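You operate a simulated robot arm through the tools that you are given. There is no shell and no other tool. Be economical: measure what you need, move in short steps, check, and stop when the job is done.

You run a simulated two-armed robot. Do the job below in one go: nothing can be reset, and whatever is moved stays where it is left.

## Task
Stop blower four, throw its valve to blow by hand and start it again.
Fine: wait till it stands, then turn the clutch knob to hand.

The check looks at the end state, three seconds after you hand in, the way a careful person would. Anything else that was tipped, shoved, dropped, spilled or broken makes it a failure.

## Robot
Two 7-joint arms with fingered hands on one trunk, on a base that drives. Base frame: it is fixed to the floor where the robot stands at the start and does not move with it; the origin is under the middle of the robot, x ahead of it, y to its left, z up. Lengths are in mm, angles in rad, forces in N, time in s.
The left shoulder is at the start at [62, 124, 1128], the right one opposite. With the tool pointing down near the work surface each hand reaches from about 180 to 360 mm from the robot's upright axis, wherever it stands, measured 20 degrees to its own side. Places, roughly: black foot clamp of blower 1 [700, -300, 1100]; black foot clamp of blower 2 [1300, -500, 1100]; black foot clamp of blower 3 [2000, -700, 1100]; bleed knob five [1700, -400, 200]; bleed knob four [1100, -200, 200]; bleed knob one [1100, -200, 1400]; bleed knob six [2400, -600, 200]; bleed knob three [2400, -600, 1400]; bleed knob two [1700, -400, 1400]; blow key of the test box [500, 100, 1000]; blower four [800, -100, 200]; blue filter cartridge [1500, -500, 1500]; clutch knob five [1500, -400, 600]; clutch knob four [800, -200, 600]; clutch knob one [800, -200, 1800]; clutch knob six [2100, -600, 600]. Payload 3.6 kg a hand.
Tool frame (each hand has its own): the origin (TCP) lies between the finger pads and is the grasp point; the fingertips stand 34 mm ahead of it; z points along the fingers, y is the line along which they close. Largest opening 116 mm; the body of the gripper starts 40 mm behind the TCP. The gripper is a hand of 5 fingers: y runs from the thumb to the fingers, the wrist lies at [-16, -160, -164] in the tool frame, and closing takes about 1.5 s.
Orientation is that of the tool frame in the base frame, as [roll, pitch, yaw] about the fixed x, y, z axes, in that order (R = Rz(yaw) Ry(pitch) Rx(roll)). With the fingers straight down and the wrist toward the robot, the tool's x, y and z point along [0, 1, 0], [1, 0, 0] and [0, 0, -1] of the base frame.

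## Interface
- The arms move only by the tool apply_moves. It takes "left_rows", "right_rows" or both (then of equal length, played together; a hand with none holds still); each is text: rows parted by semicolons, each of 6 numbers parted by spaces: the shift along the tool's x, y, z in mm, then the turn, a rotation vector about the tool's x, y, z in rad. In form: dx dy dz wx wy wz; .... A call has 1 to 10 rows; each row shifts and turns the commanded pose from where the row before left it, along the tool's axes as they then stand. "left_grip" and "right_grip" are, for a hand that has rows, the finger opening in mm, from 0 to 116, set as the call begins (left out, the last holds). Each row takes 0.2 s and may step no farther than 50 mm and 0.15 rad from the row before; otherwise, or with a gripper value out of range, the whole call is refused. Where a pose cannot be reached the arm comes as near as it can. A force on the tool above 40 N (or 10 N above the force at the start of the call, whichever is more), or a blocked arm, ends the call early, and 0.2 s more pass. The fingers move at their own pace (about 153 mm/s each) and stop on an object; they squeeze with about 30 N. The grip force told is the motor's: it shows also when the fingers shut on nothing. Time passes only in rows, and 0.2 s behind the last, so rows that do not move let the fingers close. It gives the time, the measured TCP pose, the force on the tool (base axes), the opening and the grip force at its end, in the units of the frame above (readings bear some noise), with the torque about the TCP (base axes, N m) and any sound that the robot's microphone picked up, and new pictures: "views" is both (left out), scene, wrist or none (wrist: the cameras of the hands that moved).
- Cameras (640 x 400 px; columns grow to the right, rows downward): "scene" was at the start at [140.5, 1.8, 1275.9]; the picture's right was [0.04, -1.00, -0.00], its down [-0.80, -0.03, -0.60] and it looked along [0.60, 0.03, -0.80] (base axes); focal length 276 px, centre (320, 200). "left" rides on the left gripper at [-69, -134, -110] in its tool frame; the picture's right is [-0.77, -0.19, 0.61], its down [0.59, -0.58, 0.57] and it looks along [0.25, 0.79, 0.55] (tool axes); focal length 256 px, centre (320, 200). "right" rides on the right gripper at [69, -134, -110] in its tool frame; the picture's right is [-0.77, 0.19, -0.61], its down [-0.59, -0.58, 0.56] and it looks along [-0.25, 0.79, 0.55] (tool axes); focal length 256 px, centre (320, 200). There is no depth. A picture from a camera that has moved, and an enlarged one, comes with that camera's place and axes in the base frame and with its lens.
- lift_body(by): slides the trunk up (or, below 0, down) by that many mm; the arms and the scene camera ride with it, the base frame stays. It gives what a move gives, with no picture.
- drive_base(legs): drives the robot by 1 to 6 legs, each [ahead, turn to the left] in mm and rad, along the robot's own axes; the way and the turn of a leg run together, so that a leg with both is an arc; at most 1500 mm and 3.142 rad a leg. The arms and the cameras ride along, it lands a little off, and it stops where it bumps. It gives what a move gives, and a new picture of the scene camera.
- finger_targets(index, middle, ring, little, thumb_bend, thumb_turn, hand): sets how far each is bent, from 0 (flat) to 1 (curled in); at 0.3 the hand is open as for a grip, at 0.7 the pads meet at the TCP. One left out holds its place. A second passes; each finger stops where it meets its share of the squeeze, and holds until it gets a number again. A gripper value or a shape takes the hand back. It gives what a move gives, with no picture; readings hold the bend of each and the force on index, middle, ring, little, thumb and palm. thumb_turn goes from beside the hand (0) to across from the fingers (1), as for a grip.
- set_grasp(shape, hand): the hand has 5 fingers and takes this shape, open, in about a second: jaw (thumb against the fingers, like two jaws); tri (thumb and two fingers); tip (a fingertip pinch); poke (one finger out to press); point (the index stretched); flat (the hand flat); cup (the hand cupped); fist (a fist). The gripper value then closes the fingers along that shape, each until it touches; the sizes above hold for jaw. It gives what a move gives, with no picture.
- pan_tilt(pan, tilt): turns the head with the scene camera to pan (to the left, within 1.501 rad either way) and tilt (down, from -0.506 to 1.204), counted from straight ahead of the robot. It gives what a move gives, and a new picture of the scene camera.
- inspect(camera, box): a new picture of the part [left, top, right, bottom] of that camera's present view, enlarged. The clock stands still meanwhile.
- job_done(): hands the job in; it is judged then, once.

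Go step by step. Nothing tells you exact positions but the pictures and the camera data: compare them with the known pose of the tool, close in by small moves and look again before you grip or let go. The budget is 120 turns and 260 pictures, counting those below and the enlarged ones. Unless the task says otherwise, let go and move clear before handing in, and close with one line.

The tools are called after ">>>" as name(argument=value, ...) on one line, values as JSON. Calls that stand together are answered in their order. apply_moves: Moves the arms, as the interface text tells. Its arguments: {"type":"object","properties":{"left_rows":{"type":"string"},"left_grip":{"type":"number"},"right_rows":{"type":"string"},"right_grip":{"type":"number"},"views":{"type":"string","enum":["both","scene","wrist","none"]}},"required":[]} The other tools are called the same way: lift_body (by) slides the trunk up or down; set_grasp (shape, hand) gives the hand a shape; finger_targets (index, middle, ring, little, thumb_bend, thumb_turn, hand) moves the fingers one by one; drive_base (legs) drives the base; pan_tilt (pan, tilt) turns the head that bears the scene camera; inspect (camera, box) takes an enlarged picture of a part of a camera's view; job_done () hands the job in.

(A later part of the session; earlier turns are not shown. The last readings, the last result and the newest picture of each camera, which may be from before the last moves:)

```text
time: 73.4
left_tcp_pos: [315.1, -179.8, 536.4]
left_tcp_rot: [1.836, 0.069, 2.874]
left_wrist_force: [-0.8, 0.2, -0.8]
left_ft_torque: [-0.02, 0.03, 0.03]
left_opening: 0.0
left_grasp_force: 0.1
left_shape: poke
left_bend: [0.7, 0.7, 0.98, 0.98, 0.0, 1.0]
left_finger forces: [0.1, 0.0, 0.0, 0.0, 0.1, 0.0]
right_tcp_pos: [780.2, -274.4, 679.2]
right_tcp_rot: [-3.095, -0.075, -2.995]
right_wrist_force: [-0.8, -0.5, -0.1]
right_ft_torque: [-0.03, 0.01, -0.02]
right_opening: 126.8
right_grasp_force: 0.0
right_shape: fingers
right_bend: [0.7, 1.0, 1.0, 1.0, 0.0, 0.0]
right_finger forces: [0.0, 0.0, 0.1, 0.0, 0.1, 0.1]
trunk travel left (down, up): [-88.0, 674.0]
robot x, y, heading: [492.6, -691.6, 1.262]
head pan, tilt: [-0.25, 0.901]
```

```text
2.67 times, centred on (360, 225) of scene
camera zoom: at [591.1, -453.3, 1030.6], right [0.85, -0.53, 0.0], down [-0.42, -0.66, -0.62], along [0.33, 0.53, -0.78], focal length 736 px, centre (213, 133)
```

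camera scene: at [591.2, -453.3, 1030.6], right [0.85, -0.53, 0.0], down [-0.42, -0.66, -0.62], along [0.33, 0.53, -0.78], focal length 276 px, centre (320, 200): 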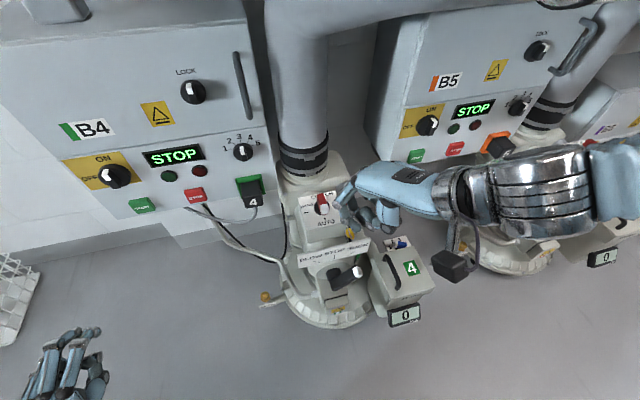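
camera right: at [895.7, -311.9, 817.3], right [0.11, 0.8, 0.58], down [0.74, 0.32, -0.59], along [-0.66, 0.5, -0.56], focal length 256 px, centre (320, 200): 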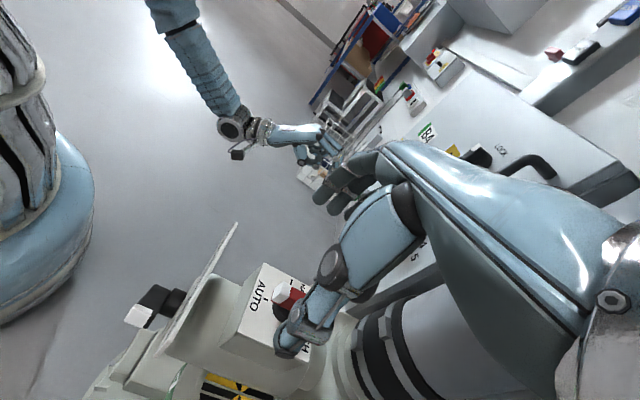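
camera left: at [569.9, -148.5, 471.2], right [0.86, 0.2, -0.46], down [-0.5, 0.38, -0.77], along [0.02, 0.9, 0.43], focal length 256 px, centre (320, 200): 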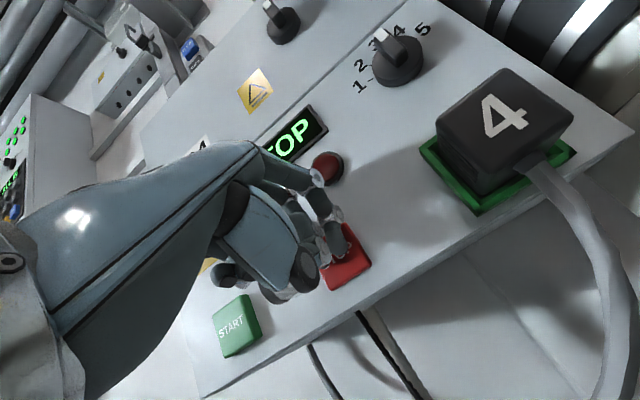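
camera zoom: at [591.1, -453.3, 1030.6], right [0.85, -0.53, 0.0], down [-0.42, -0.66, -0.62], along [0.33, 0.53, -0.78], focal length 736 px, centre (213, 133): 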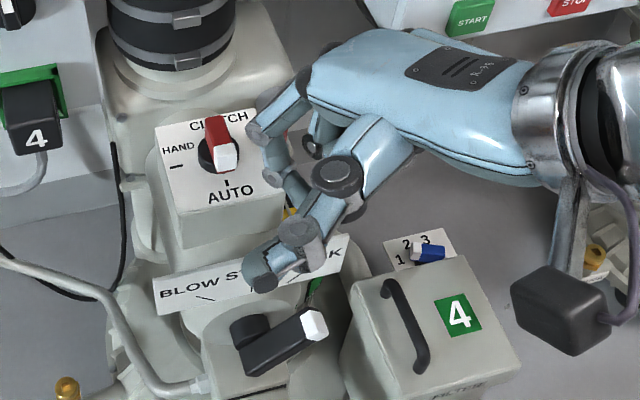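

The index finger hangs straight down with its tip at about (775, -271, 648). The knob's centre is at about (781, -156) and its plate at z of roughly 547. I move the fingertip to hover right of the blade's front end.

>>> apply_moves(right_rows="-12 30 0 0 -0.07 0;-11 30 5 0 0 0;-11 30 10 0 0 0;0 0 14 0 0 0", views="both")

>>> inspect(camera="right", box=[220, 140, 420, 310])

>>> inspect(camera="scene", box=[270, 150, 450, 300])

```text
time: 74.4
left_tcp_pos: [315.0, -181.2, 534.8]
left_tcp_rot: [1.836, 0.069, 2.874]
left_wrist_force: [-0.6, 0.6, -0.6]
left_ft_torque: [0.0, -0.02, 0.0]
left_opening: 0.0
left_grasp_force: 0.0
left_shape: poke
left_bend: [0.7, 0.7, 0.98, 0.98, 0.0, 1.0]
left_finger forces: [0.0, 0.0, 0.0, 0.1, 0.0, 0.0]
right_tcp_pos: [802.1, -182.7, 644.4]
right_tcp_rot: [-3.097, -0.005, -2.993]
right_wrist_force: [0.1, -0.4, -0.3]
right_ft_torque: [-0.01, 0.01, 0.0]
right_opening: 127.2
right_grasp_force: 0.1
right_shape: fingers
right_bend: [0.7, 1.0, 1.0, 1.0, 0.0, 0.0]
right_finger forces: [0.0, 0.0, 0.0, 0.0, 0.0, 0.1]
trunk travel left (down, up): [-88.0, 674.0]
robot x, y, heading: [499.7, -691.1, 1.262]
head pan, tilt: [-0.25, 0.901]
camera scene: at [591.1, -453.2, 1030.6], right [0.85, -0.53, 0.0], down [-0.42, -0.66, -0.62], along [0.33, 0.53, -0.78], focal length 276 px, centre (320, 200)
camera right: at [753.3, -320.0, 760.1], right [0.73, 0.33, 0.6], down [0.67, -0.51, -0.54], along [0.13, 0.8, -0.59], focal length 256 px, centre (320, 200)
```

scene: 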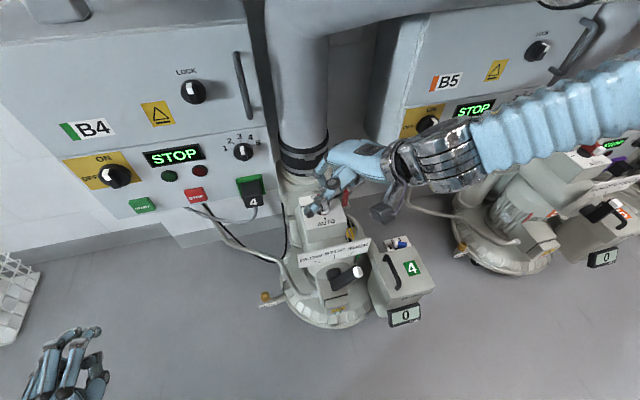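
right: 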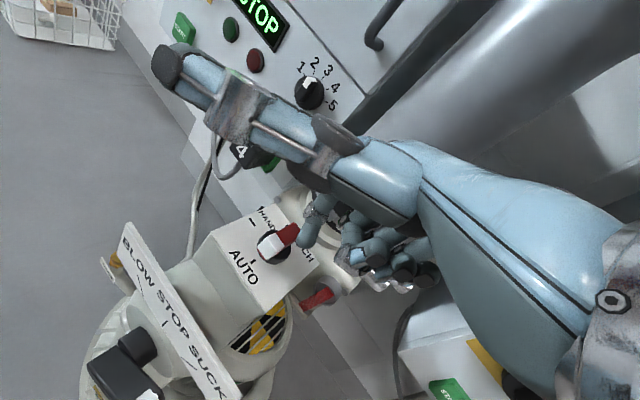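

```text
2.35 times, centred on (320, 225) of right
camera zoom: at [753.3, -320.0, 760.1], right [0.73, 0.33, 0.6], down [0.67, -0.51, -0.54], along [0.13, 0.8, -0.59], focal length 602 px, centre (320, 141)
```

zoom: 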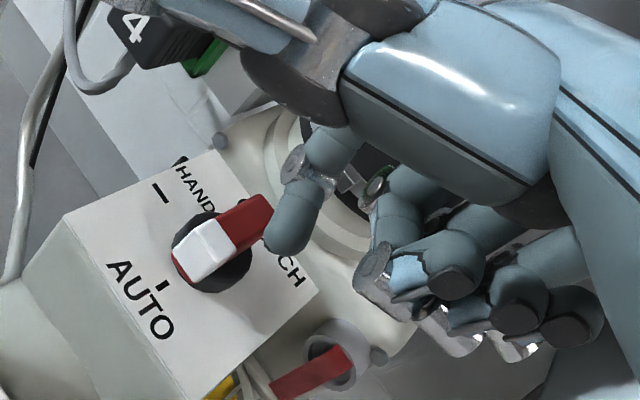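

```text
2.67 times, centred on (360, 225) of scene
camera zoom: at [591.1, -453.2, 1030.6], right [0.85, -0.53, 0.0], down [-0.42, -0.66, -0.62], along [0.33, 0.53, -0.78], focal length 736 px, centre (213, 133)
```

zoom: 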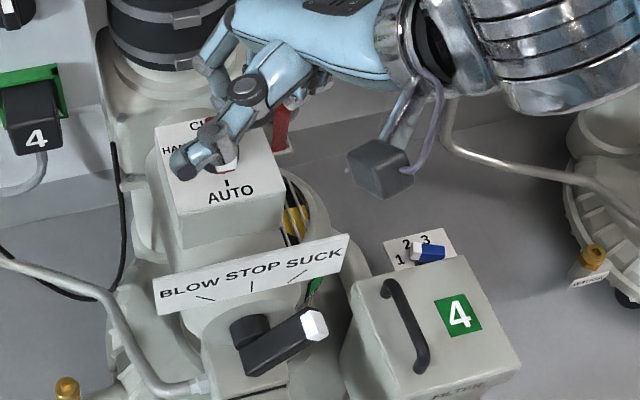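

The fingertip hovers right of the blade's front end as planned. I descend alongside it.

>>> apply_moves(right_rows="0 0 16 0 0 0;0 0 16 0 0 0;0 0 14 0 0 0", views="wrist")

>>> inspect(camera="right", box=[220, 140, 420, 310])

```text
time: 75.2
left_tcp_pos: [316.5, -179.5, 538.6]
left_tcp_rot: [1.831, 0.069, 2.875]
left_wrist_force: [0.0, 0.6, -0.7]
left_ft_torque: [-0.01, 0.0, -0.02]
left_opening: 0.1
left_grasp_force: 0.1
left_shape: poke
left_bend: [0.7, 0.7, 0.98, 0.98, 0.0, 1.0]
left_finger forces: [0.0, 0.0, 0.1, 0.0, 0.0, 0.0]
right_tcp_pos: [802.1, -182.4, 606.4]
right_tcp_rot: [-3.112, 0.0, -2.992]
right_wrist_force: [6.0, -3.3, 38.6]
right_ft_torque: [0.65, 0.47, -0.12]
right_opening: 124.4
right_grasp_force: 19.1
right_shape: fingers
right_bend: [0.72, 1.0, 1.0, 1.0, 0.0, 0.0]
right_finger forces: [38.6, 0.0, 0.0, 0.0, 0.0, 0.0]
trunk travel left (down, up): [-88.0, 674.0]
robot x, y, heading: [495.6, -688.6, 1.258]
head pan, tilt: [-0.25, 0.901]
camera right: at [753.6, -322.8, 720.0], right [0.73, 0.32, 0.6], down [0.67, -0.5, -0.55], along [0.13, 0.81, -0.58], focal length 256 px, centre (320, 200)
```

right: 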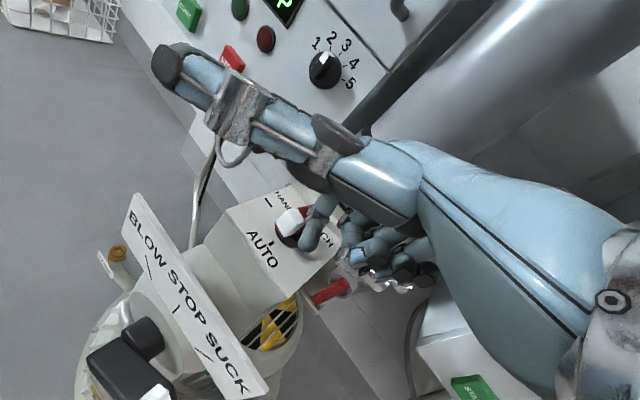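

```text
2.35 times, centred on (320, 225) of right
camera zoom: at [753.6, -322.8, 720.0], right [0.73, 0.32, 0.6], down [0.67, -0.5, -0.55], along [0.13, 0.81, -0.58], focal length 602 px, centre (320, 141)
```

zoom: 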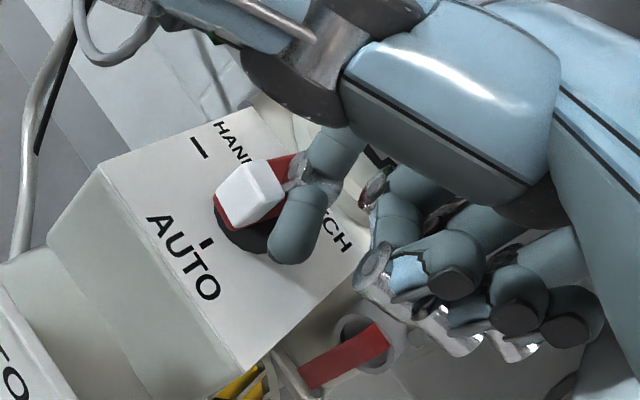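

The fingertip rests on the plate, a bit too far back. I lift slightly and shift toward the blade's front end.

>>> apply_moves(right_rows="0 0 -12 0 0 0;5 -10 0 0 0 0;4.4 -10 0 0 0 0;0 0 0 0 0 0", views="none")

>>> inspect(camera="right", box=[220, 140, 420, 310])

>>> inspect(camera="scene", box=[280, 170, 380, 250])

```text
time: 76.2
left_tcp_pos: [315.9, -179.7, 536.4]
left_tcp_rot: [1.838, 0.069, 2.877]
left_wrist_force: [-0.3, -0.9, 0.3]
left_ft_torque: [0.0, 0.02, -0.01]
left_opening: 0.0
left_grasp_force: 0.1
left_shape: poke
left_bend: [0.7, 0.7, 0.98, 0.98, 0.0, 1.0]
left_finger forces: [0.0, 0.0, 0.1, 0.0, 0.0, 0.1]
right_tcp_pos: [795.5, -206.4, 611.2]
right_tcp_rot: [-3.094, -0.006, -2.991]
right_wrist_force: [0.2, -1.0, -0.4]
right_ft_torque: [0.01, 0.01, -0.01]
right_opening: 126.8
right_grasp_force: 0.1
right_shape: fingers
right_bend: [0.7, 1.0, 1.0, 1.0, 0.0, 0.0]
right_finger forces: [0.0, 0.0, 0.1, 0.0, 0.0, 0.0]
trunk travel left (down, up): [-88.0, 674.0]
robot x, y, heading: [494.6, -690.2, 1.258]
head pan, tilt: [-0.25, 0.901]
```

```text
2.35 times, centred on (320, 225) of right
camera zoom: at [747.2, -343.8, 726.8], right [0.73, 0.33, 0.6], down [0.67, -0.51, -0.54], along [0.13, 0.8, -0.59], focal length 602 px, centre (320, 141)
```

zoom: 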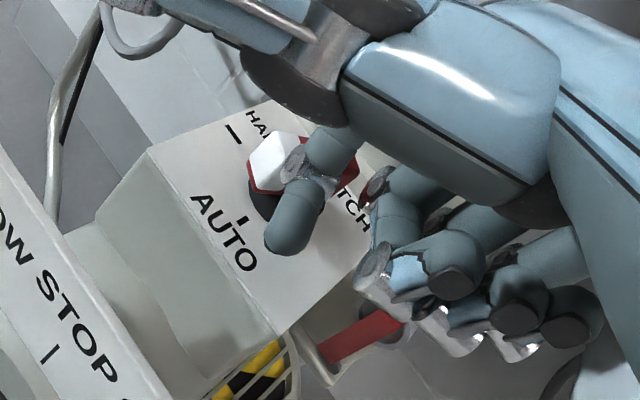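

```text
5.00 times, centred on (330, 210) of scene
camera zoom: at [591.0, -453.2, 1030.5], right [0.85, -0.53, 0.0], down [-0.42, -0.66, -0.62], along [0.33, 0.53, -0.78], focal length 1380 px, centre (270, 150)
```

zoom: 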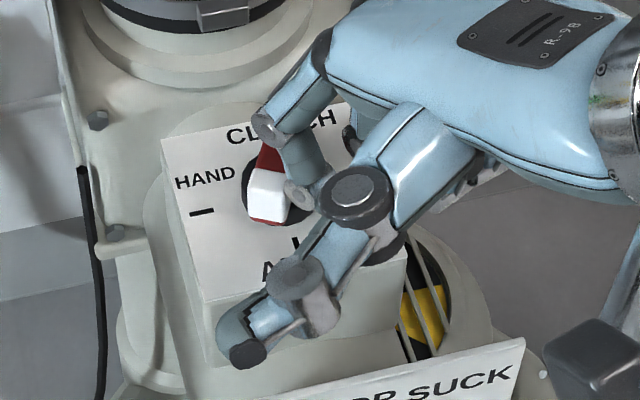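

The fingertip now stands to the right of the white front end. I push it leftward along the arc in small steps.

>>> apply_moves(right_rows="-1 5.6 0 0 0 0;-1 5.6 0 0 0 0;7 1.5 0 0 0 0;6.5 1.6 0 0 0 0", views="none")

>>> inspect(camera="right", box=[220, 140, 420, 310])

>>> inspect(camera="scene", box=[280, 170, 380, 250])

```text
time: 77.2
left_tcp_pos: [315.6, -180.2, 536.1]
left_tcp_rot: [1.838, 0.069, 2.877]
left_wrist_force: [-0.1, 0.2, -0.3]
left_ft_torque: [0.0, -0.02, -0.01]
left_opening: 0.2
left_grasp_force: 0.0
left_shape: poke
left_bend: [0.7, 0.7, 0.98, 0.98, 0.0, 1.0]
left_finger forces: [0.0, 0.0, 0.0, 0.0, 0.1, 0.1]
right_tcp_pos: [783.0, -193.1, 611.8]
right_tcp_rot: [-3.097, -0.006, -2.992]
right_wrist_force: [0.5, 0.9, -0.1]
right_ft_torque: [-0.01, 0.02, 0.03]
right_opening: 126.9
right_grasp_force: 0.3
right_shape: fingers
right_bend: [0.7, 1.0, 1.0, 1.0, 0.0, 0.0]
right_finger forces: [0.7, 0.0, 0.1, 0.0, 0.1, 0.0]
trunk travel left (down, up): [-88.0, 674.0]
robot x, y, heading: [493.9, -692.5, 1.262]
head pan, tilt: [-0.25, 0.901]
```

```text
2.35 times, centred on (320, 225) of right
camera zoom: at [734.6, -330.0, 726.8], right [0.73, 0.33, 0.6], down [0.67, -0.51, -0.54], along [0.13, 0.8, -0.59], focal length 602 px, centre (320, 141)
```

zoom: 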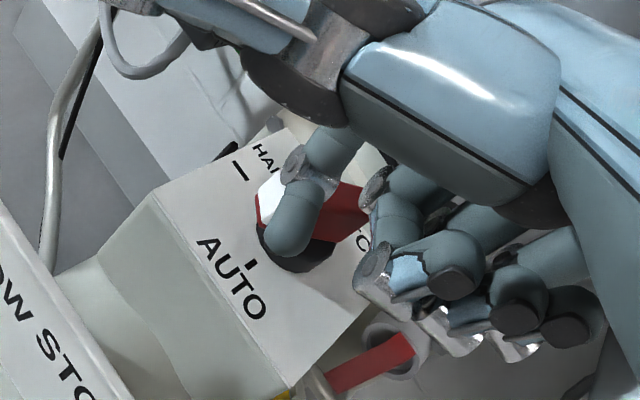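

```text
5.00 times, centred on (330, 210) of scene
camera zoom: at [591.2, -453.3, 1030.6], right [0.85, -0.53, 0.0], down [-0.42, -0.66, -0.62], along [0.33, 0.53, -0.78], focal length 1380 px, centre (270, 150)
```

zoom: 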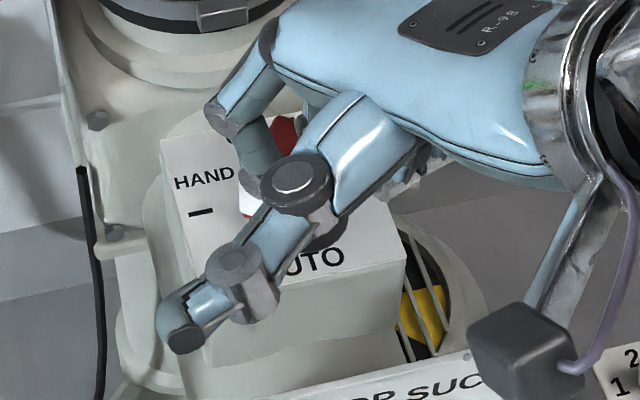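

The blade begins to turn. I continue the arc.

>>> apply_moves(right_rows="5 2.7 0 0 0 0;5 2.7 0 0 0 0;4 4 0 0 0 0;3 5 0 0 0 0", views="none")

>>> inspect(camera="right", box=[220, 140, 420, 310])

>>> inspect(camera="scene", box=[280, 170, 380, 250])

```text
time: 78.2
left_tcp_pos: [314.6, -179.2, 536.2]
left_tcp_rot: [1.837, 0.069, 2.878]
left_wrist_force: [-0.8, 0.3, 0.6]
left_ft_torque: [0.02, 0.02, 0.01]
left_opening: 0.2
left_grasp_force: 0.0
left_shape: poke
left_bend: [0.7, 0.7, 0.98, 0.98, 0.0, 1.0]
left_finger forces: [0.0, 0.0, 0.0, 0.1, 0.0, 0.0]
right_tcp_pos: [763.9, -181.8, 610.8]
right_tcp_rot: [-3.097, -0.004, -2.992]
right_wrist_force: [0.0, 0.2, 0.2]
right_ft_torque: [0.0, -0.03, -0.02]
right_opening: 127.1
right_grasp_force: 0.1
right_shape: fingers
right_bend: [0.7, 1.0, 1.0, 1.0, 0.0, 0.0]
right_finger forces: [0.0, 0.0, 0.0, 0.0, 0.0, 0.0]
trunk travel left (down, up): [-88.0, 674.0]
robot x, y, heading: [494.6, -692.4, 1.256]
head pan, tilt: [-0.25, 0.901]
```

```text
2.35 times, centred on (320, 225) of right
camera zoom: at [715.4, -319.2, 727.4], right [0.73, 0.33, 0.6], down [0.67, -0.51, -0.54], along [0.13, 0.8, -0.59], focal length 602 px, centre (320, 141)
```

zoom: 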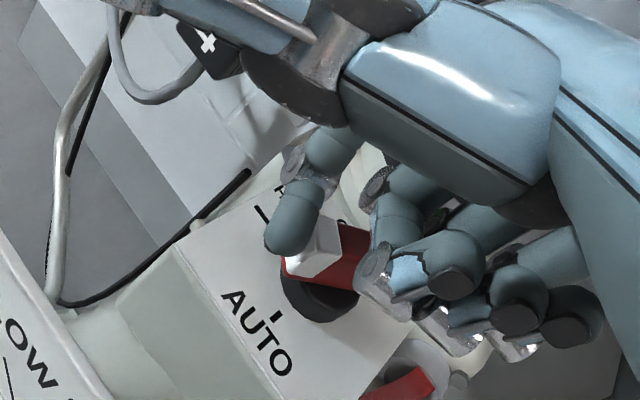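

```text
5.00 times, centred on (330, 210) of scene
camera zoom: at [591.0, -453.2, 1030.6], right [0.85, -0.53, 0.0], down [-0.42, -0.66, -0.62], along [0.33, 0.53, -0.78], focal length 1380 px, centre (270, 150)
```

zoom: 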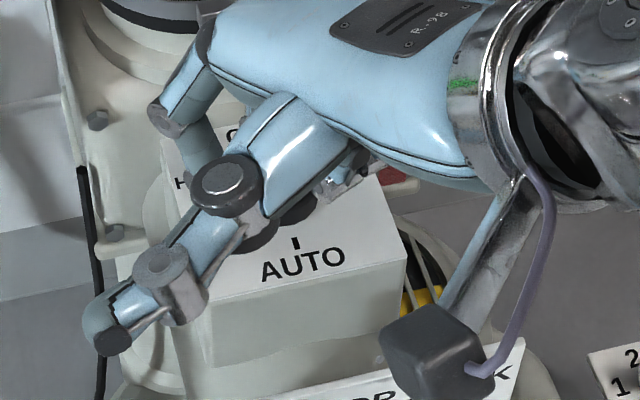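

I lift the finger to see how far the knob has turned.

>>> apply_moves(right_rows="0 -10 -30 0 0 0;0 -30 -20 0 0 0;0 -40 0 0 0 0", views="none")

>>> inspect(camera="right", box=[220, 90, 420, 260])

>>> inspect(camera="scene", box=[280, 170, 380, 250])

```text
time: 79.0
left_tcp_pos: [315.6, -179.6, 536.1]
left_tcp_rot: [1.837, 0.069, 2.878]
left_wrist_force: [-1.0, -0.5, 0.0]
left_ft_torque: [0.04, 0.02, -0.01]
left_opening: 0.0
left_grasp_force: 0.1
left_shape: poke
left_bend: [0.7, 0.7, 0.98, 0.98, 0.0, 1.0]
left_finger forces: [0.1, 0.0, 0.0, 0.0, 0.1, 0.0]
right_tcp_pos: [777.7, -258.5, 665.2]
right_tcp_rot: [-3.095, -0.007, -2.994]
right_wrist_force: [0.6, 0.3, -1.1]
right_ft_torque: [-0.02, 0.03, 0.03]
right_opening: 126.8
right_grasp_force: 0.0
right_shape: fingers
right_bend: [0.7, 1.0, 1.0, 1.0, 0.0, 0.0]
right_finger forces: [0.0, 0.0, 0.0, 0.0, 0.0, 0.1]
trunk travel left (down, up): [-88.0, 674.0]
robot x, y, heading: [495.3, -692.0, 1.257]
head pan, tilt: [-0.25, 0.901]
```

```text
2.35 times, centred on (320, 175) of right
camera zoom: at [728.7, -396.4, 781.3], right [0.73, 0.33, 0.6], down [0.67, -0.51, -0.54], along [0.13, 0.8, -0.59], focal length 602 px, centre (320, 259)
```

zoom: 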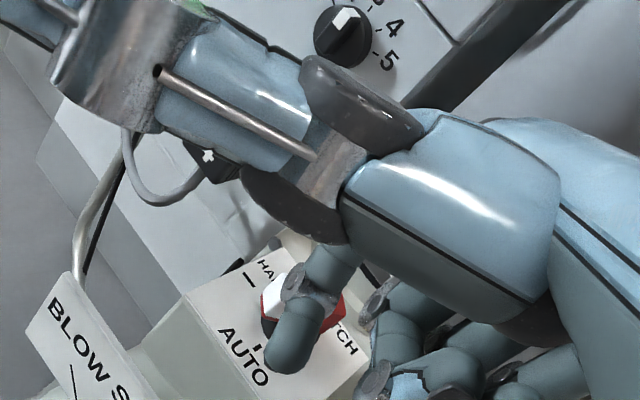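

```text
5.00 times, centred on (330, 210) of scene
camera zoom: at [592.0, -453.7, 1030.6], right [0.85, -0.53, 0.0], down [-0.42, -0.66, -0.62], along [0.33, 0.53, -0.78], focal length 1380 px, centre (270, 150)
```

zoom: 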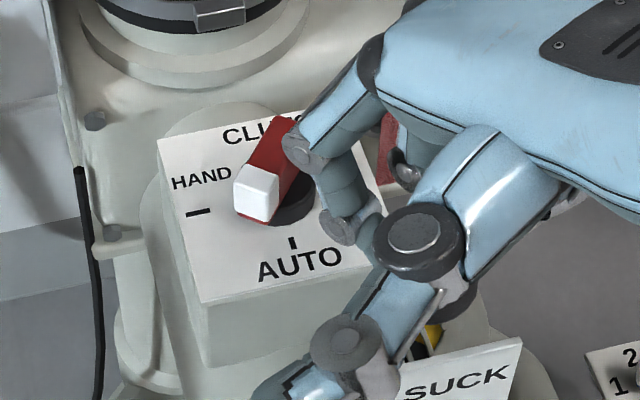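

The knob is about halfway to HAND. The finger slipped past the end, so I re-place it on the front side of the white end and push inward.

>>> apply_moves(right_rows="-3.7 30 0 0 0 0;-3.7 30.4 0 0 0 0;0 0 18 0 0 0;0 0 18 0 0 0;0 0 15 0 0 0", views="none")

>>> inspect(camera="right", box=[220, 140, 420, 310])

>>> inspect(camera="scene", box=[280, 170, 380, 250])

```text
time: 80.2
left_tcp_pos: [314.6, -180.3, 536.6]
left_tcp_rot: [1.836, 0.069, 2.875]
left_wrist_force: [0.4, -0.1, 0.2]
left_ft_torque: [0.01, 0.0, 0.03]
left_opening: 0.0
left_grasp_force: 0.0
left_shape: poke
left_bend: [0.7, 0.7, 0.98, 0.98, 0.0, 1.0]
left_finger forces: [0.0, 0.1, 0.1, 0.0, 0.0, 0.0]
right_tcp_pos: [770.9, -198.3, 608.2]
right_tcp_rot: [-3.098, -0.005, -2.99]
right_wrist_force: [-0.7, -0.4, 0.7]
right_ft_torque: [-0.02, 0.01, 0.0]
right_opening: 127.2
right_grasp_force: 0.0
right_shape: fingers
right_bend: [0.7, 1.0, 1.0, 1.0, 0.0, 0.0]
right_finger forces: [0.0, 0.1, 0.1, 0.1, 0.0, 0.0]
trunk travel left (down, up): [-88.0, 674.0]
robot x, y, heading: [493.4, -690.4, 1.263]
head pan, tilt: [-0.25, 0.901]
```

```text
2.35 times, centred on (320, 225) of right
camera zoom: at [723.3, -337.1, 724.8], right [0.73, 0.33, 0.6], down [0.67, -0.51, -0.54], along [0.13, 0.8, -0.59], focal length 602 px, centre (320, 141)
```

zoom: 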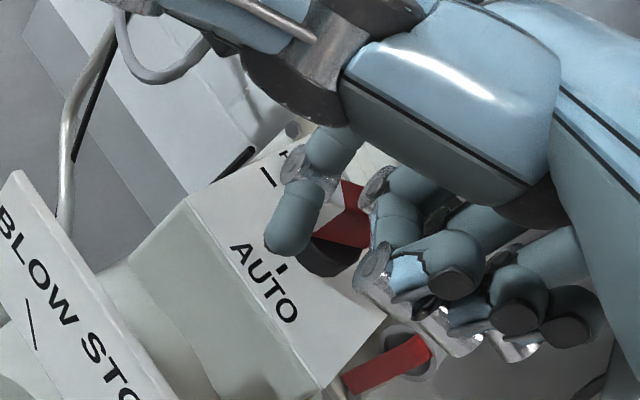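

```text
5.00 times, centred on (330, 210) of scene
camera zoom: at [591.1, -453.3, 1030.6], right [0.85, -0.53, 0.0], down [-0.42, -0.66, -0.62], along [0.33, 0.53, -0.78], focal length 1380 px, centre (270, 150)
```

zoom: 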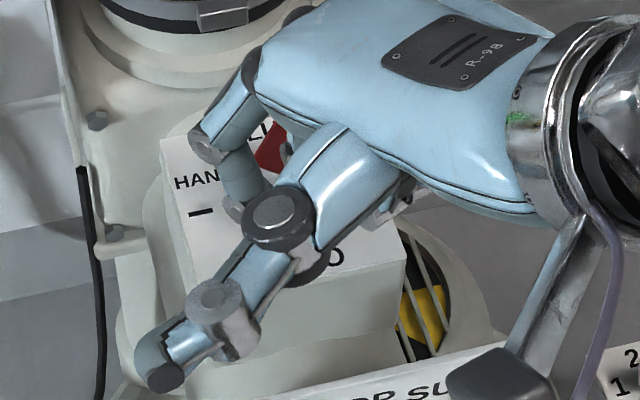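

>>> apply_moves(right_rows="1 4.9 0 0 0 0;2.8 5.8 0 0 0 0;2.4 6.7 0 0 0 0;0.6 5.8 0 0 0 0", views="none")

>>> inspect(camera="right", box=[220, 140, 420, 310])

>>> inspect(camera="scene", box=[280, 170, 380, 250])

```text
time: 81.2
left_tcp_pos: [316.2, -180.6, 535.6]
left_tcp_rot: [1.837, 0.07, 2.876]
left_wrist_force: [0.2, -0.4, 0.5]
left_ft_torque: [-0.05, 0.0, 0.01]
left_opening: 0.0
left_grasp_force: 0.1
left_shape: poke
left_bend: [0.7, 0.7, 0.98, 0.98, 0.0, 1.0]
left_finger forces: [0.0, 0.0, 0.0, 0.1, 0.0, 0.0]
right_tcp_pos: [765.1, -176.7, 609.5]
right_tcp_rot: [-3.097, -0.006, -2.992]
right_wrist_force: [-0.7, -0.2, -0.7]
right_ft_torque: [-0.03, 0.01, -0.01]
right_opening: 127.1
right_grasp_force: 0.1
right_shape: fingers
right_bend: [0.7, 1.0, 1.0, 1.0, 0.0, 0.0]
right_finger forces: [0.0, 0.1, 0.1, 0.0, 0.0, 0.0]
trunk travel left (down, up): [-88.0, 674.0]
robot x, y, heading: [492.8, -688.5, 1.257]
head pan, tilt: [-0.25, 0.901]
```

```text
2.35 times, centred on (320, 225) of right
camera zoom: at [716.4, -314.5, 724.8], right [0.73, 0.33, 0.6], down [0.67, -0.51, -0.54], along [0.13, 0.8, -0.59], focal length 602 px, centre (320, 141)
```

zoom: 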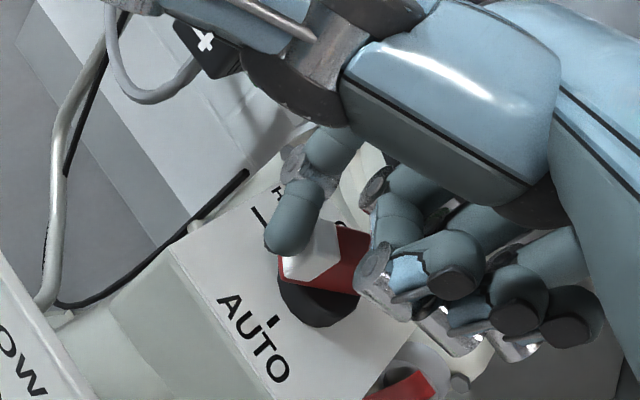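

```text
5.00 times, centred on (330, 210) of scene
camera zoom: at [591.1, -453.2, 1030.6], right [0.85, -0.53, 0.0], down [-0.42, -0.66, -0.62], along [0.33, 0.53, -0.78], focal length 1380 px, centre (270, 150)
```

zoom: 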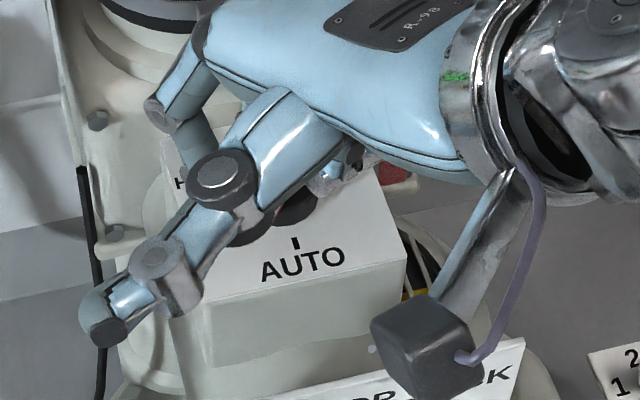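

>>> apply_moves(right_rows="-2 -12 0 0 0 0;0 -10 -30 0 0 0;0 -35 -20 0 0 0;-20 -35 0 0 0 0", views="none")

>>> inspect(camera="scene", box=[280, 170, 380, 250])

```text
time: 82.2
left_tcp_pos: [316.0, -179.9, 535.9]
left_tcp_rot: [1.836, 0.069, 2.874]
left_wrist_force: [-0.1, 0.4, -0.4]
left_ft_torque: [0.0, 0.02, -0.02]
left_opening: 0.1
left_grasp_force: 0.0
left_shape: poke
left_bend: [0.7, 0.7, 0.98, 0.98, 0.0, 1.0]
left_finger forces: [0.0, 0.0, 0.1, 0.0, 0.0, 0.1]
right_tcp_pos: [799.6, -265.7, 665.3]
right_tcp_rot: [-3.094, -0.006, -2.992]
right_wrist_force: [0.0, 0.4, 1.1]
right_ft_torque: [0.01, -0.03, -0.01]
right_opening: 126.9
right_grasp_force: 0.1
right_shape: fingers
right_bend: [0.7, 1.0, 1.0, 1.0, 0.0, 0.0]
right_finger forces: [0.0, 0.0, 0.0, 0.0, 0.1, 0.0]
trunk travel left (down, up): [-88.0, 674.0]
robot x, y, heading: [493.6, -694.0, 1.256]
head pan, tilt: [-0.25, 0.901]
```

```text
5.00 times, centred on (330, 210) of scene
camera zoom: at [591.7, -453.7, 1030.7], right [0.85, -0.53, 0.0], down [-0.42, -0.66, -0.62], along [0.33, 0.53, -0.78], focal length 1380 px, centre (270, 150)
```

zoom: 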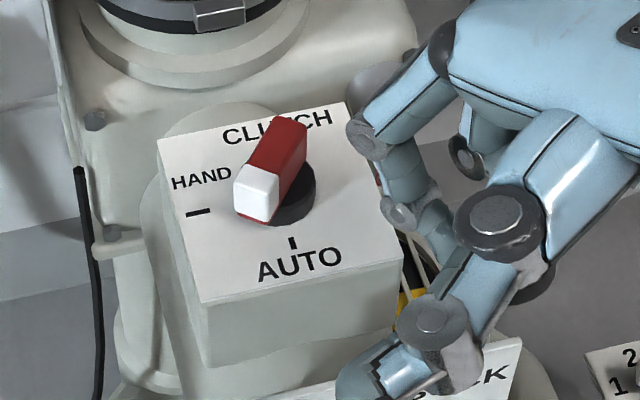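

The knob is still halfway: the finger passed left of the end. I re-place it farther right, in front of the blade nearer its axis.

>>> apply_moves(right_rows="5 31 0 0 0 0;5 31 0 0 0 0;0 0 18 0 0 0;0 0 18 0 0 0;0 0 17 0 0 0", views="none")

>>> inspect(camera="right", box=[220, 140, 420, 310])

>>> inspect(camera="scene", box=[280, 170, 380, 250])

```text
time: 83.4
left_tcp_pos: [315.6, -179.8, 536.1]
left_tcp_rot: [1.836, 0.07, 2.874]
left_wrist_force: [0.5, -0.2, 0.4]
left_ft_torque: [-0.01, -0.03, -0.03]
left_opening: 0.1
left_grasp_force: 0.0
left_shape: poke
left_bend: [0.7, 0.7, 0.98, 0.98, 0.0, 1.0]
left_finger forces: [0.0, 0.0, 0.0, 0.0, 0.0, 0.0]
right_tcp_pos: [780.6, -206.3, 609.1]
right_tcp_rot: [-3.096, -0.006, -2.992]
right_wrist_force: [-0.5, 0.3, -0.6]
right_ft_torque: [0.01, 0.02, 0.02]
right_opening: 126.9
right_grasp_force: 0.0
right_shape: fingers
right_bend: [0.7, 1.0, 1.0, 1.0, 0.0, 0.0]
right_finger forces: [0.1, 0.0, 0.0, 0.0, 0.0, 0.1]
trunk travel left (down, up): [-88.0, 674.0]
robot x, y, heading: [495.1, -689.3, 1.256]
head pan, tilt: [-0.25, 0.901]
```

```text
2.35 times, centred on (320, 225) of right
camera zoom: at [732.3, -344.0, 724.9], right [0.73, 0.33, 0.6], down [0.67, -0.51, -0.54], along [0.13, 0.8, -0.59], focal length 602 px, centre (320, 141)
```

zoom: 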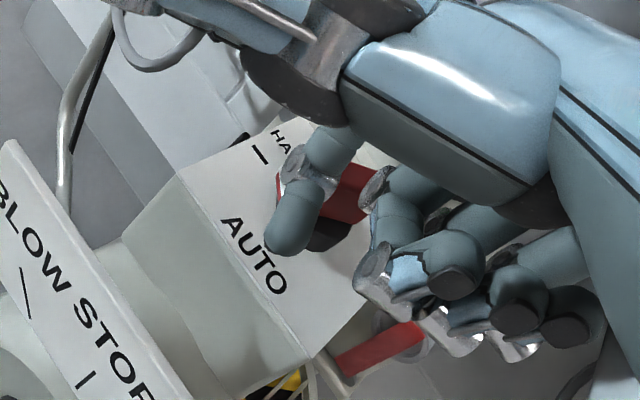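

```text
5.00 times, centred on (330, 210) of scene
camera zoom: at [591.1, -453.3, 1030.6], right [0.85, -0.53, 0.0], down [-0.42, -0.66, -0.62], along [0.33, 0.53, -0.78], focal length 1380 px, centre (270, 150)
```

zoom: 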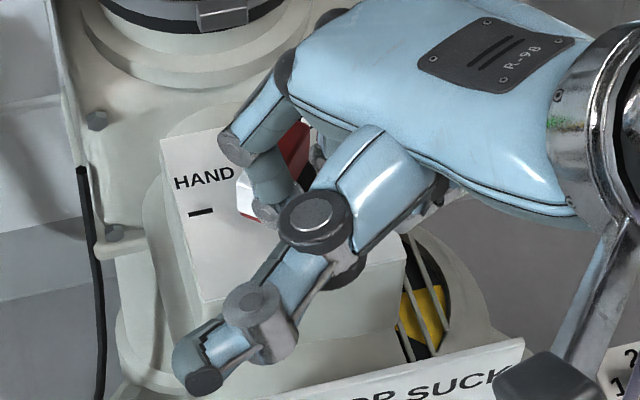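

The finger is now in front of the blade with the white end left of it. I push inward.

>>> apply_moves(right_rows="-0.3 5.4 0 0 0 0;-0.3 5.4 0 0 0 0;0.5 5.8 0 0 0 0;1 4.9 0 0 0 0", views="none")

>>> inspect(camera="right", box=[220, 140, 420, 310])

>>> inspect(camera="scene", box=[280, 170, 380, 250])

```text
time: 84.4
left_tcp_pos: [315.1, -180.2, 535.9]
left_tcp_rot: [1.836, 0.069, 2.876]
left_wrist_force: [-0.5, 0.5, 0.3]
left_ft_torque: [-0.02, -0.01, 0.0]
left_opening: 0.0
left_grasp_force: 0.2
left_shape: poke
left_bend: [0.7, 0.7, 0.98, 0.98, 0.0, 1.0]
left_finger forces: [0.0, 0.0, 0.0, 0.0, 0.0, 0.0]
right_tcp_pos: [775.0, -183.5, 608.5]
right_tcp_rot: [-3.098, -0.005, -2.991]
right_wrist_force: [-0.6, -0.2, 3.3]
right_ft_torque: [0.1, 0.09, 0.02]
right_opening: 126.9
right_grasp_force: 1.7
right_shape: fingers
right_bend: [0.7, 1.0, 1.0, 1.0, 0.0, 0.0]
right_finger forces: [3.7, 0.0, 0.1, 0.0, 0.0, 0.0]
trunk travel left (down, up): [-88.0, 674.0]
robot x, y, heading: [497.2, -686.5, 1.256]
head pan, tilt: [-0.25, 0.901]
```

```text
2.35 times, centred on (320, 225) of right
camera zoom: at [726.8, -321.9, 723.7], right [0.73, 0.33, 0.6], down [0.67, -0.51, -0.54], along [0.13, 0.8, -0.59], focal length 602 px, centre (320, 141)
```

zoom: 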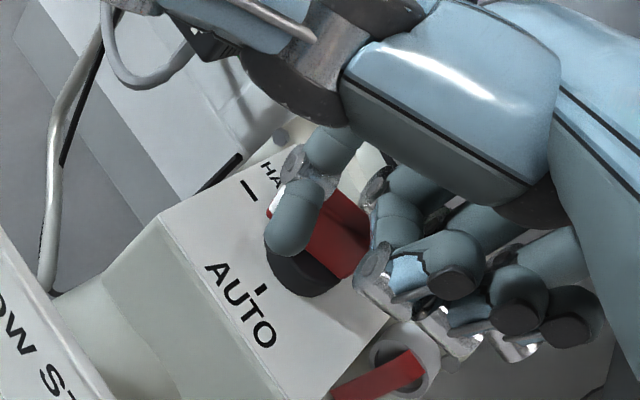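

```text
5.00 times, centred on (330, 210) of scene
camera zoom: at [590.9, -453.5, 1030.7], right [0.85, -0.53, 0.0], down [-0.42, -0.66, -0.62], along [0.33, 0.53, -0.78], focal length 1380 px, centre (270, 150)
```

zoom: 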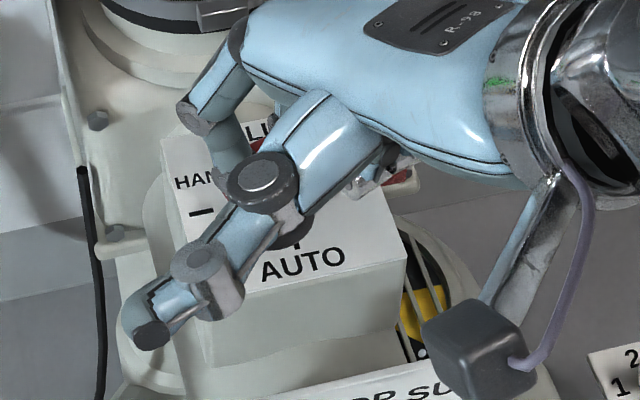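

It turns further. A little more inward push, slightly raised off the disc.

>>> apply_moves(right_rows="0 3 -2 0 0 0;0.5 5 0 0 0 0;0.5 4 0 0 0 0", views="none")

>>> inspect(camera="right", box=[220, 140, 420, 310])

```text
time: 85.2
left_tcp_pos: [315.4, -180.7, 535.6]
left_tcp_rot: [1.836, 0.069, 2.875]
left_wrist_force: [-0.6, 0.0, 0.4]
left_ft_torque: [0.0, 0.01, 0.0]
left_opening: 0.1
left_grasp_force: 0.1
left_shape: poke
left_bend: [0.7, 0.7, 0.98, 0.98, 0.0, 1.0]
left_finger forces: [0.0, 0.0, 0.0, 0.0, 0.0, 0.0]
right_tcp_pos: [774.6, -173.6, 609.2]
right_tcp_rot: [-3.095, -0.005, -2.993]
right_wrist_force: [-0.5, -2.9, 1.8]
right_ft_torque: [-0.01, 0.06, 0.05]
right_opening: 126.3
right_grasp_force: 2.3
right_shape: fingers
right_bend: [0.71, 1.0, 1.0, 1.0, 0.0, 0.0]
right_finger forces: [3.5, 0.1, 0.0, 0.0, 0.1, 0.0]
trunk travel left (down, up): [-88.0, 674.0]
robot x, y, heading: [493.3, -689.0, 1.263]
head pan, tilt: [-0.25, 0.901]
```

```text
2.35 times, centred on (320, 225) of right
camera zoom: at [725.0, -311.2, 724.3], right [0.73, 0.33, 0.6], down [0.67, -0.51, -0.54], along [0.13, 0.8, -0.59], focal length 602 px, centre (320, 141)
```

zoom: 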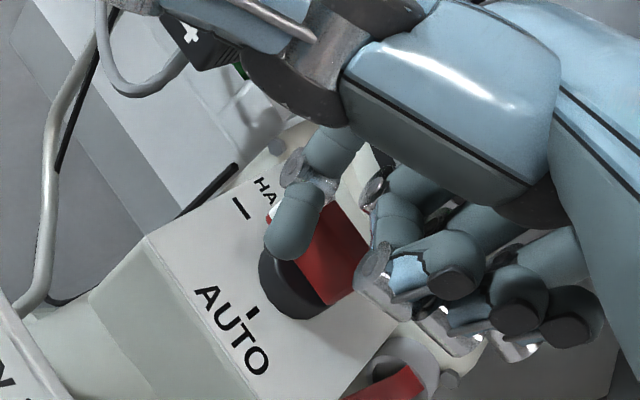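

>>> apply_moves(right_rows="0.5 3 0 0 0 0;0.5 3 0 0 0 0;0 2 0 0 0 0", views="none")

>>> inspect(camera="right", box=[220, 140, 420, 310])

>>> apply_moves(right_rows="0 -14 0 0 0 0;0 -15 -30 0 0 0;-10 -35 -20 0 0 0;-20 -25 0 0 0 0", views="none")

>>> inspect(camera="scene", box=[280, 170, 380, 250])

```text
time: 86.0
left_tcp_pos: [316.8, -180.9, 536.7]
left_tcp_rot: [1.835, 0.069, 2.875]
left_wrist_force: [1.3, -0.3, 0.1]
left_ft_torque: [0.01, -0.01, 0.02]
left_opening: 0.0
left_grasp_force: 0.1
left_shape: poke
left_bend: [0.7, 0.7, 0.98, 0.98, 0.0, 1.0]
left_finger forces: [0.0, 0.1, 0.0, 0.0, 0.0, 0.0]
right_tcp_pos: [770.1, -167.4, 608.9]
right_tcp_rot: [-3.097, -0.005, -2.992]
right_wrist_force: [0.6, -6.7, 7.8]
right_ft_torque: [-0.05, 0.08, 0.07]
right_opening: 124.1
right_grasp_force: 4.4
right_shape: fingers
right_bend: [0.72, 1.0, 1.0, 1.0, 0.0, 0.0]
right_finger forces: [9.9, 0.1, 0.0, 0.1, 0.0, 0.0]
trunk travel left (down, up): [-88.0, 674.0]
robot x, y, heading: [494.1, -687.4, 1.262]
head pan, tilt: [-0.25, 0.901]
```

```text
2.35 times, centred on (320, 225) of right
camera zoom: at [721.7, -304.4, 724.9], right [0.73, 0.33, 0.6], down [0.67, -0.51, -0.54], along [0.13, 0.8, -0.59], focal length 602 px, centre (320, 141)
```

zoom: 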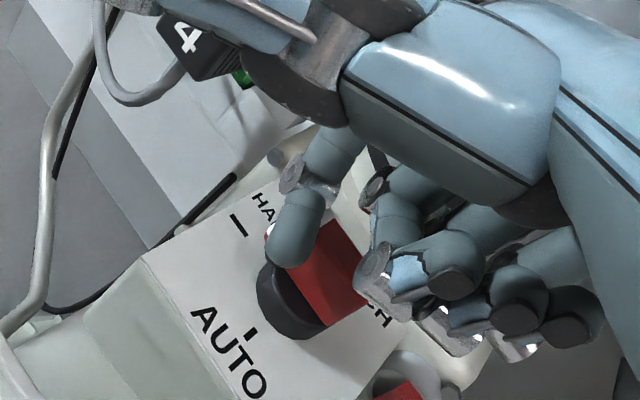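

```text
time: 87.0
left_tcp_pos: [315.3, -179.9, 536.9]
left_tcp_rot: [1.837, 0.069, 2.874]
left_wrist_force: [1.5, -0.5, -0.3]
left_ft_torque: [0.0, -0.01, -0.01]
left_opening: 0.0
left_grasp_force: 0.1
left_shape: poke
left_bend: [0.7, 0.7, 0.98, 0.98, 0.0, 1.0]
left_finger forces: [0.0, 0.0, 0.0, 0.0, 0.2, 0.0]
right_tcp_pos: [814.9, -247.1, 663.9]
right_tcp_rot: [-3.096, -0.008, -2.991]
right_wrist_force: [0.4, -0.1, -0.2]
right_ft_torque: [-0.01, 0.02, 0.01]
right_opening: 127.3
right_grasp_force: 0.0
right_shape: fingers
right_bend: [0.7, 1.0, 1.0, 1.0, 0.0, 0.0]
right_finger forces: [0.0, 0.0, 0.0, 0.0, 0.1, 0.0]
trunk travel left (down, up): [-88.0, 674.0]
robot x, y, heading: [496.9, -695.1, 1.262]
head pan, tilt: [-0.25, 0.901]
```

```text
5.00 times, centred on (330, 210) of scene
camera zoom: at [591.6, -453.5, 1030.6], right [0.85, -0.53, 0.0], down [-0.42, -0.66, -0.62], along [0.33, 0.53, -0.78], focal length 1380 px, centre (270, 150)
```

zoom: 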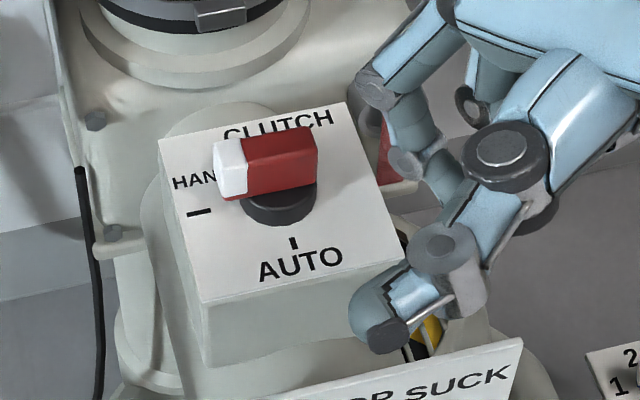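

The clutch stands at HAND. Now the valve lever: I move the right hand aside and look closely.

>>> apply_moves(right_rows="-35 -20 0 0 0 0;-35 -20 0 0 0 0", views="none")

>>> inspect(camera="scene", box=[280, 220, 400, 320])

>>> inspect(camera="right", box=[0, 100, 400, 400])

```text
time: 87.6
left_tcp_pos: [315.9, -178.7, 535.8]
left_tcp_rot: [1.836, 0.069, 2.878]
left_wrist_force: [-0.9, -0.9, -0.2]
left_ft_torque: [-0.02, -0.02, -0.02]
left_opening: 0.2
left_grasp_force: 0.1
left_shape: poke
left_bend: [0.7, 0.7, 0.98, 0.98, 0.0, 1.0]
left_finger forces: [0.0, 0.1, 0.1, 0.0, 0.0, 0.0]
right_tcp_pos: [886.9, -277.4, 660.5]
right_tcp_rot: [-3.097, -0.007, -2.994]
right_wrist_force: [0.1, 0.0, -0.2]
right_ft_torque: [-0.02, 0.01, 0.02]
right_opening: 127.1
right_grasp_force: 0.1
right_shape: fingers
right_bend: [0.7, 1.0, 1.0, 1.0, 0.0, 0.0]
right_finger forces: [0.0, 0.1, 0.0, 0.0, 0.1, 0.0]
trunk travel left (down, up): [-88.0, 674.0]
robot x, y, heading: [499.7, -687.4, 1.259]
head pan, tilt: [-0.25, 0.901]
```

```text
4.00 times, centred on (340, 270) of scene
camera zoom: at [591.5, -453.5, 1030.6], right [0.85, -0.53, 0.0], down [-0.42, -0.66, -0.62], along [0.33, 0.53, -0.78], focal length 1104 px, centre (240, -80)
```

zoom: 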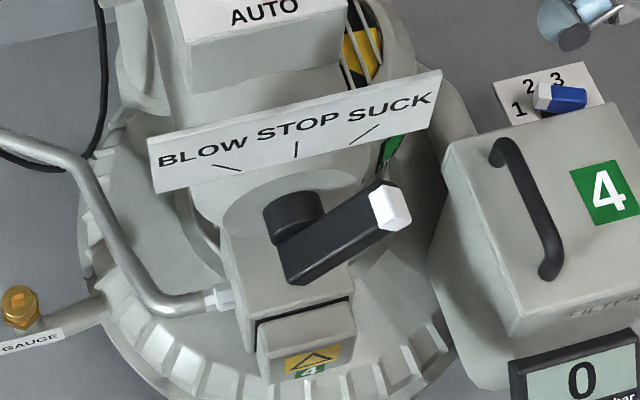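

```text
1.33 times, centred on (200, 250) of right
camera zoom: at [839.2, -415.9, 777.3], right [0.73, 0.33, 0.6], down [0.67, -0.51, -0.54], along [0.12, 0.8, -0.59], focal length 341 px, centre (480, 133)
```

zoom: 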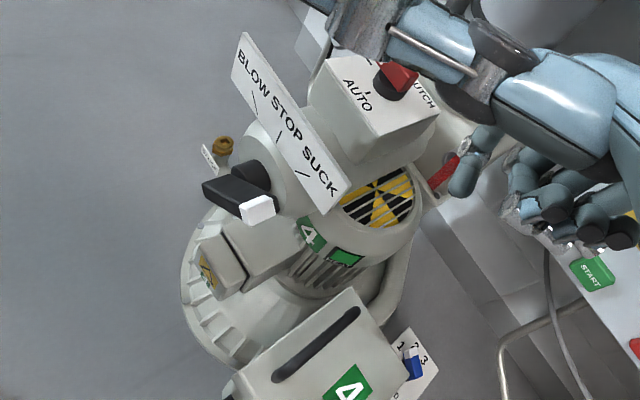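

The lever is a bar on a shaft that sticks out toward me; it turns in a plane parallel to the panel. Its pivot is near (740, -283, 455) and its tip at (784, -290, 488). I square the hand up, then place the index finger right of the tip.

>>> apply_moves(right_rows="0 0 0 0 0 0.14;0 0 0 0 0 0.14;0 0 0 0 0 0.12", views="none")

>>> inspect(camera="right", box=[0, 0, 640, 400])

>>> inspect(camera="scene", box=[270, 150, 510, 300])

```text
time: 88.4
left_tcp_pos: [314.4, -179.9, 536.0]
left_tcp_rot: [1.836, 0.069, 2.879]
left_wrist_force: [0.2, -0.4, 0.5]
left_ft_torque: [-0.03, -0.01, -0.01]
left_opening: 0.0
left_grasp_force: 0.0
left_shape: poke
left_bend: [0.7, 0.7, 0.98, 0.98, 0.0, 1.0]
left_finger forces: [0.0, 0.1, 0.0, 0.1, 0.0, 0.0]
right_tcp_pos: [888.2, -276.6, 662.4]
right_tcp_rot: [-3.098, 0.012, 2.895]
right_wrist_force: [1.2, -0.1, 0.8]
right_ft_torque: [0.0, -0.02, -0.02]
right_opening: 127.0
right_grasp_force: 0.1
right_shape: fingers
right_bend: [0.7, 1.0, 1.0, 1.0, 0.0, 0.0]
right_finger forces: [0.0, 0.0, 0.0, 0.0, 0.1, 0.0]
trunk travel left (down, up): [-88.0, 674.0]
robot x, y, heading: [495.5, -691.9, 1.263]
head pan, tilt: [-0.25, 0.901]
```

```text
1.00 times, centred on (320, 200) of right (not enlarged: the box is as wide or as high as the picture)
camera zoom: at [787.9, -384.1, 776.5], right [0.79, 0.02, 0.61], down [0.43, -0.73, -0.53], along [0.43, 0.68, -0.59], focal length 256 px, centre (320, 200)
```

zoom: 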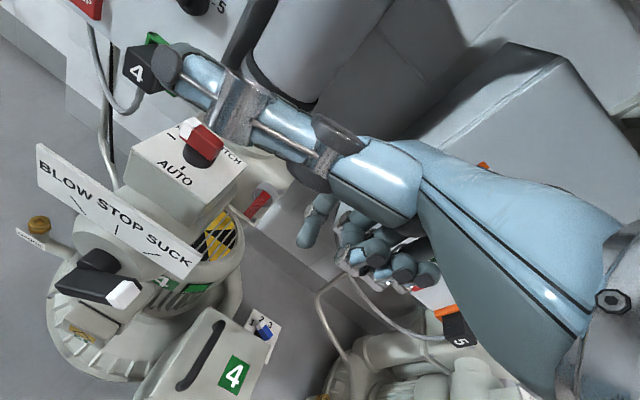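

```text
2.67 times, centred on (390, 225) of scene
camera zoom: at [591.3, -453.2, 1030.6], right [0.85, -0.53, 0.0], down [-0.42, -0.66, -0.62], along [0.33, 0.53, -0.78], focal length 736 px, centre (133, 133)
```

zoom: 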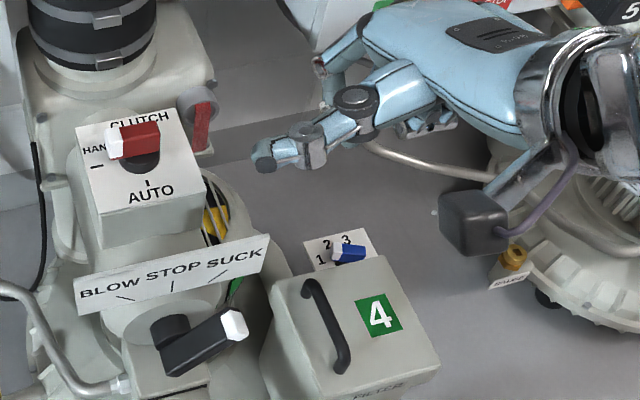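

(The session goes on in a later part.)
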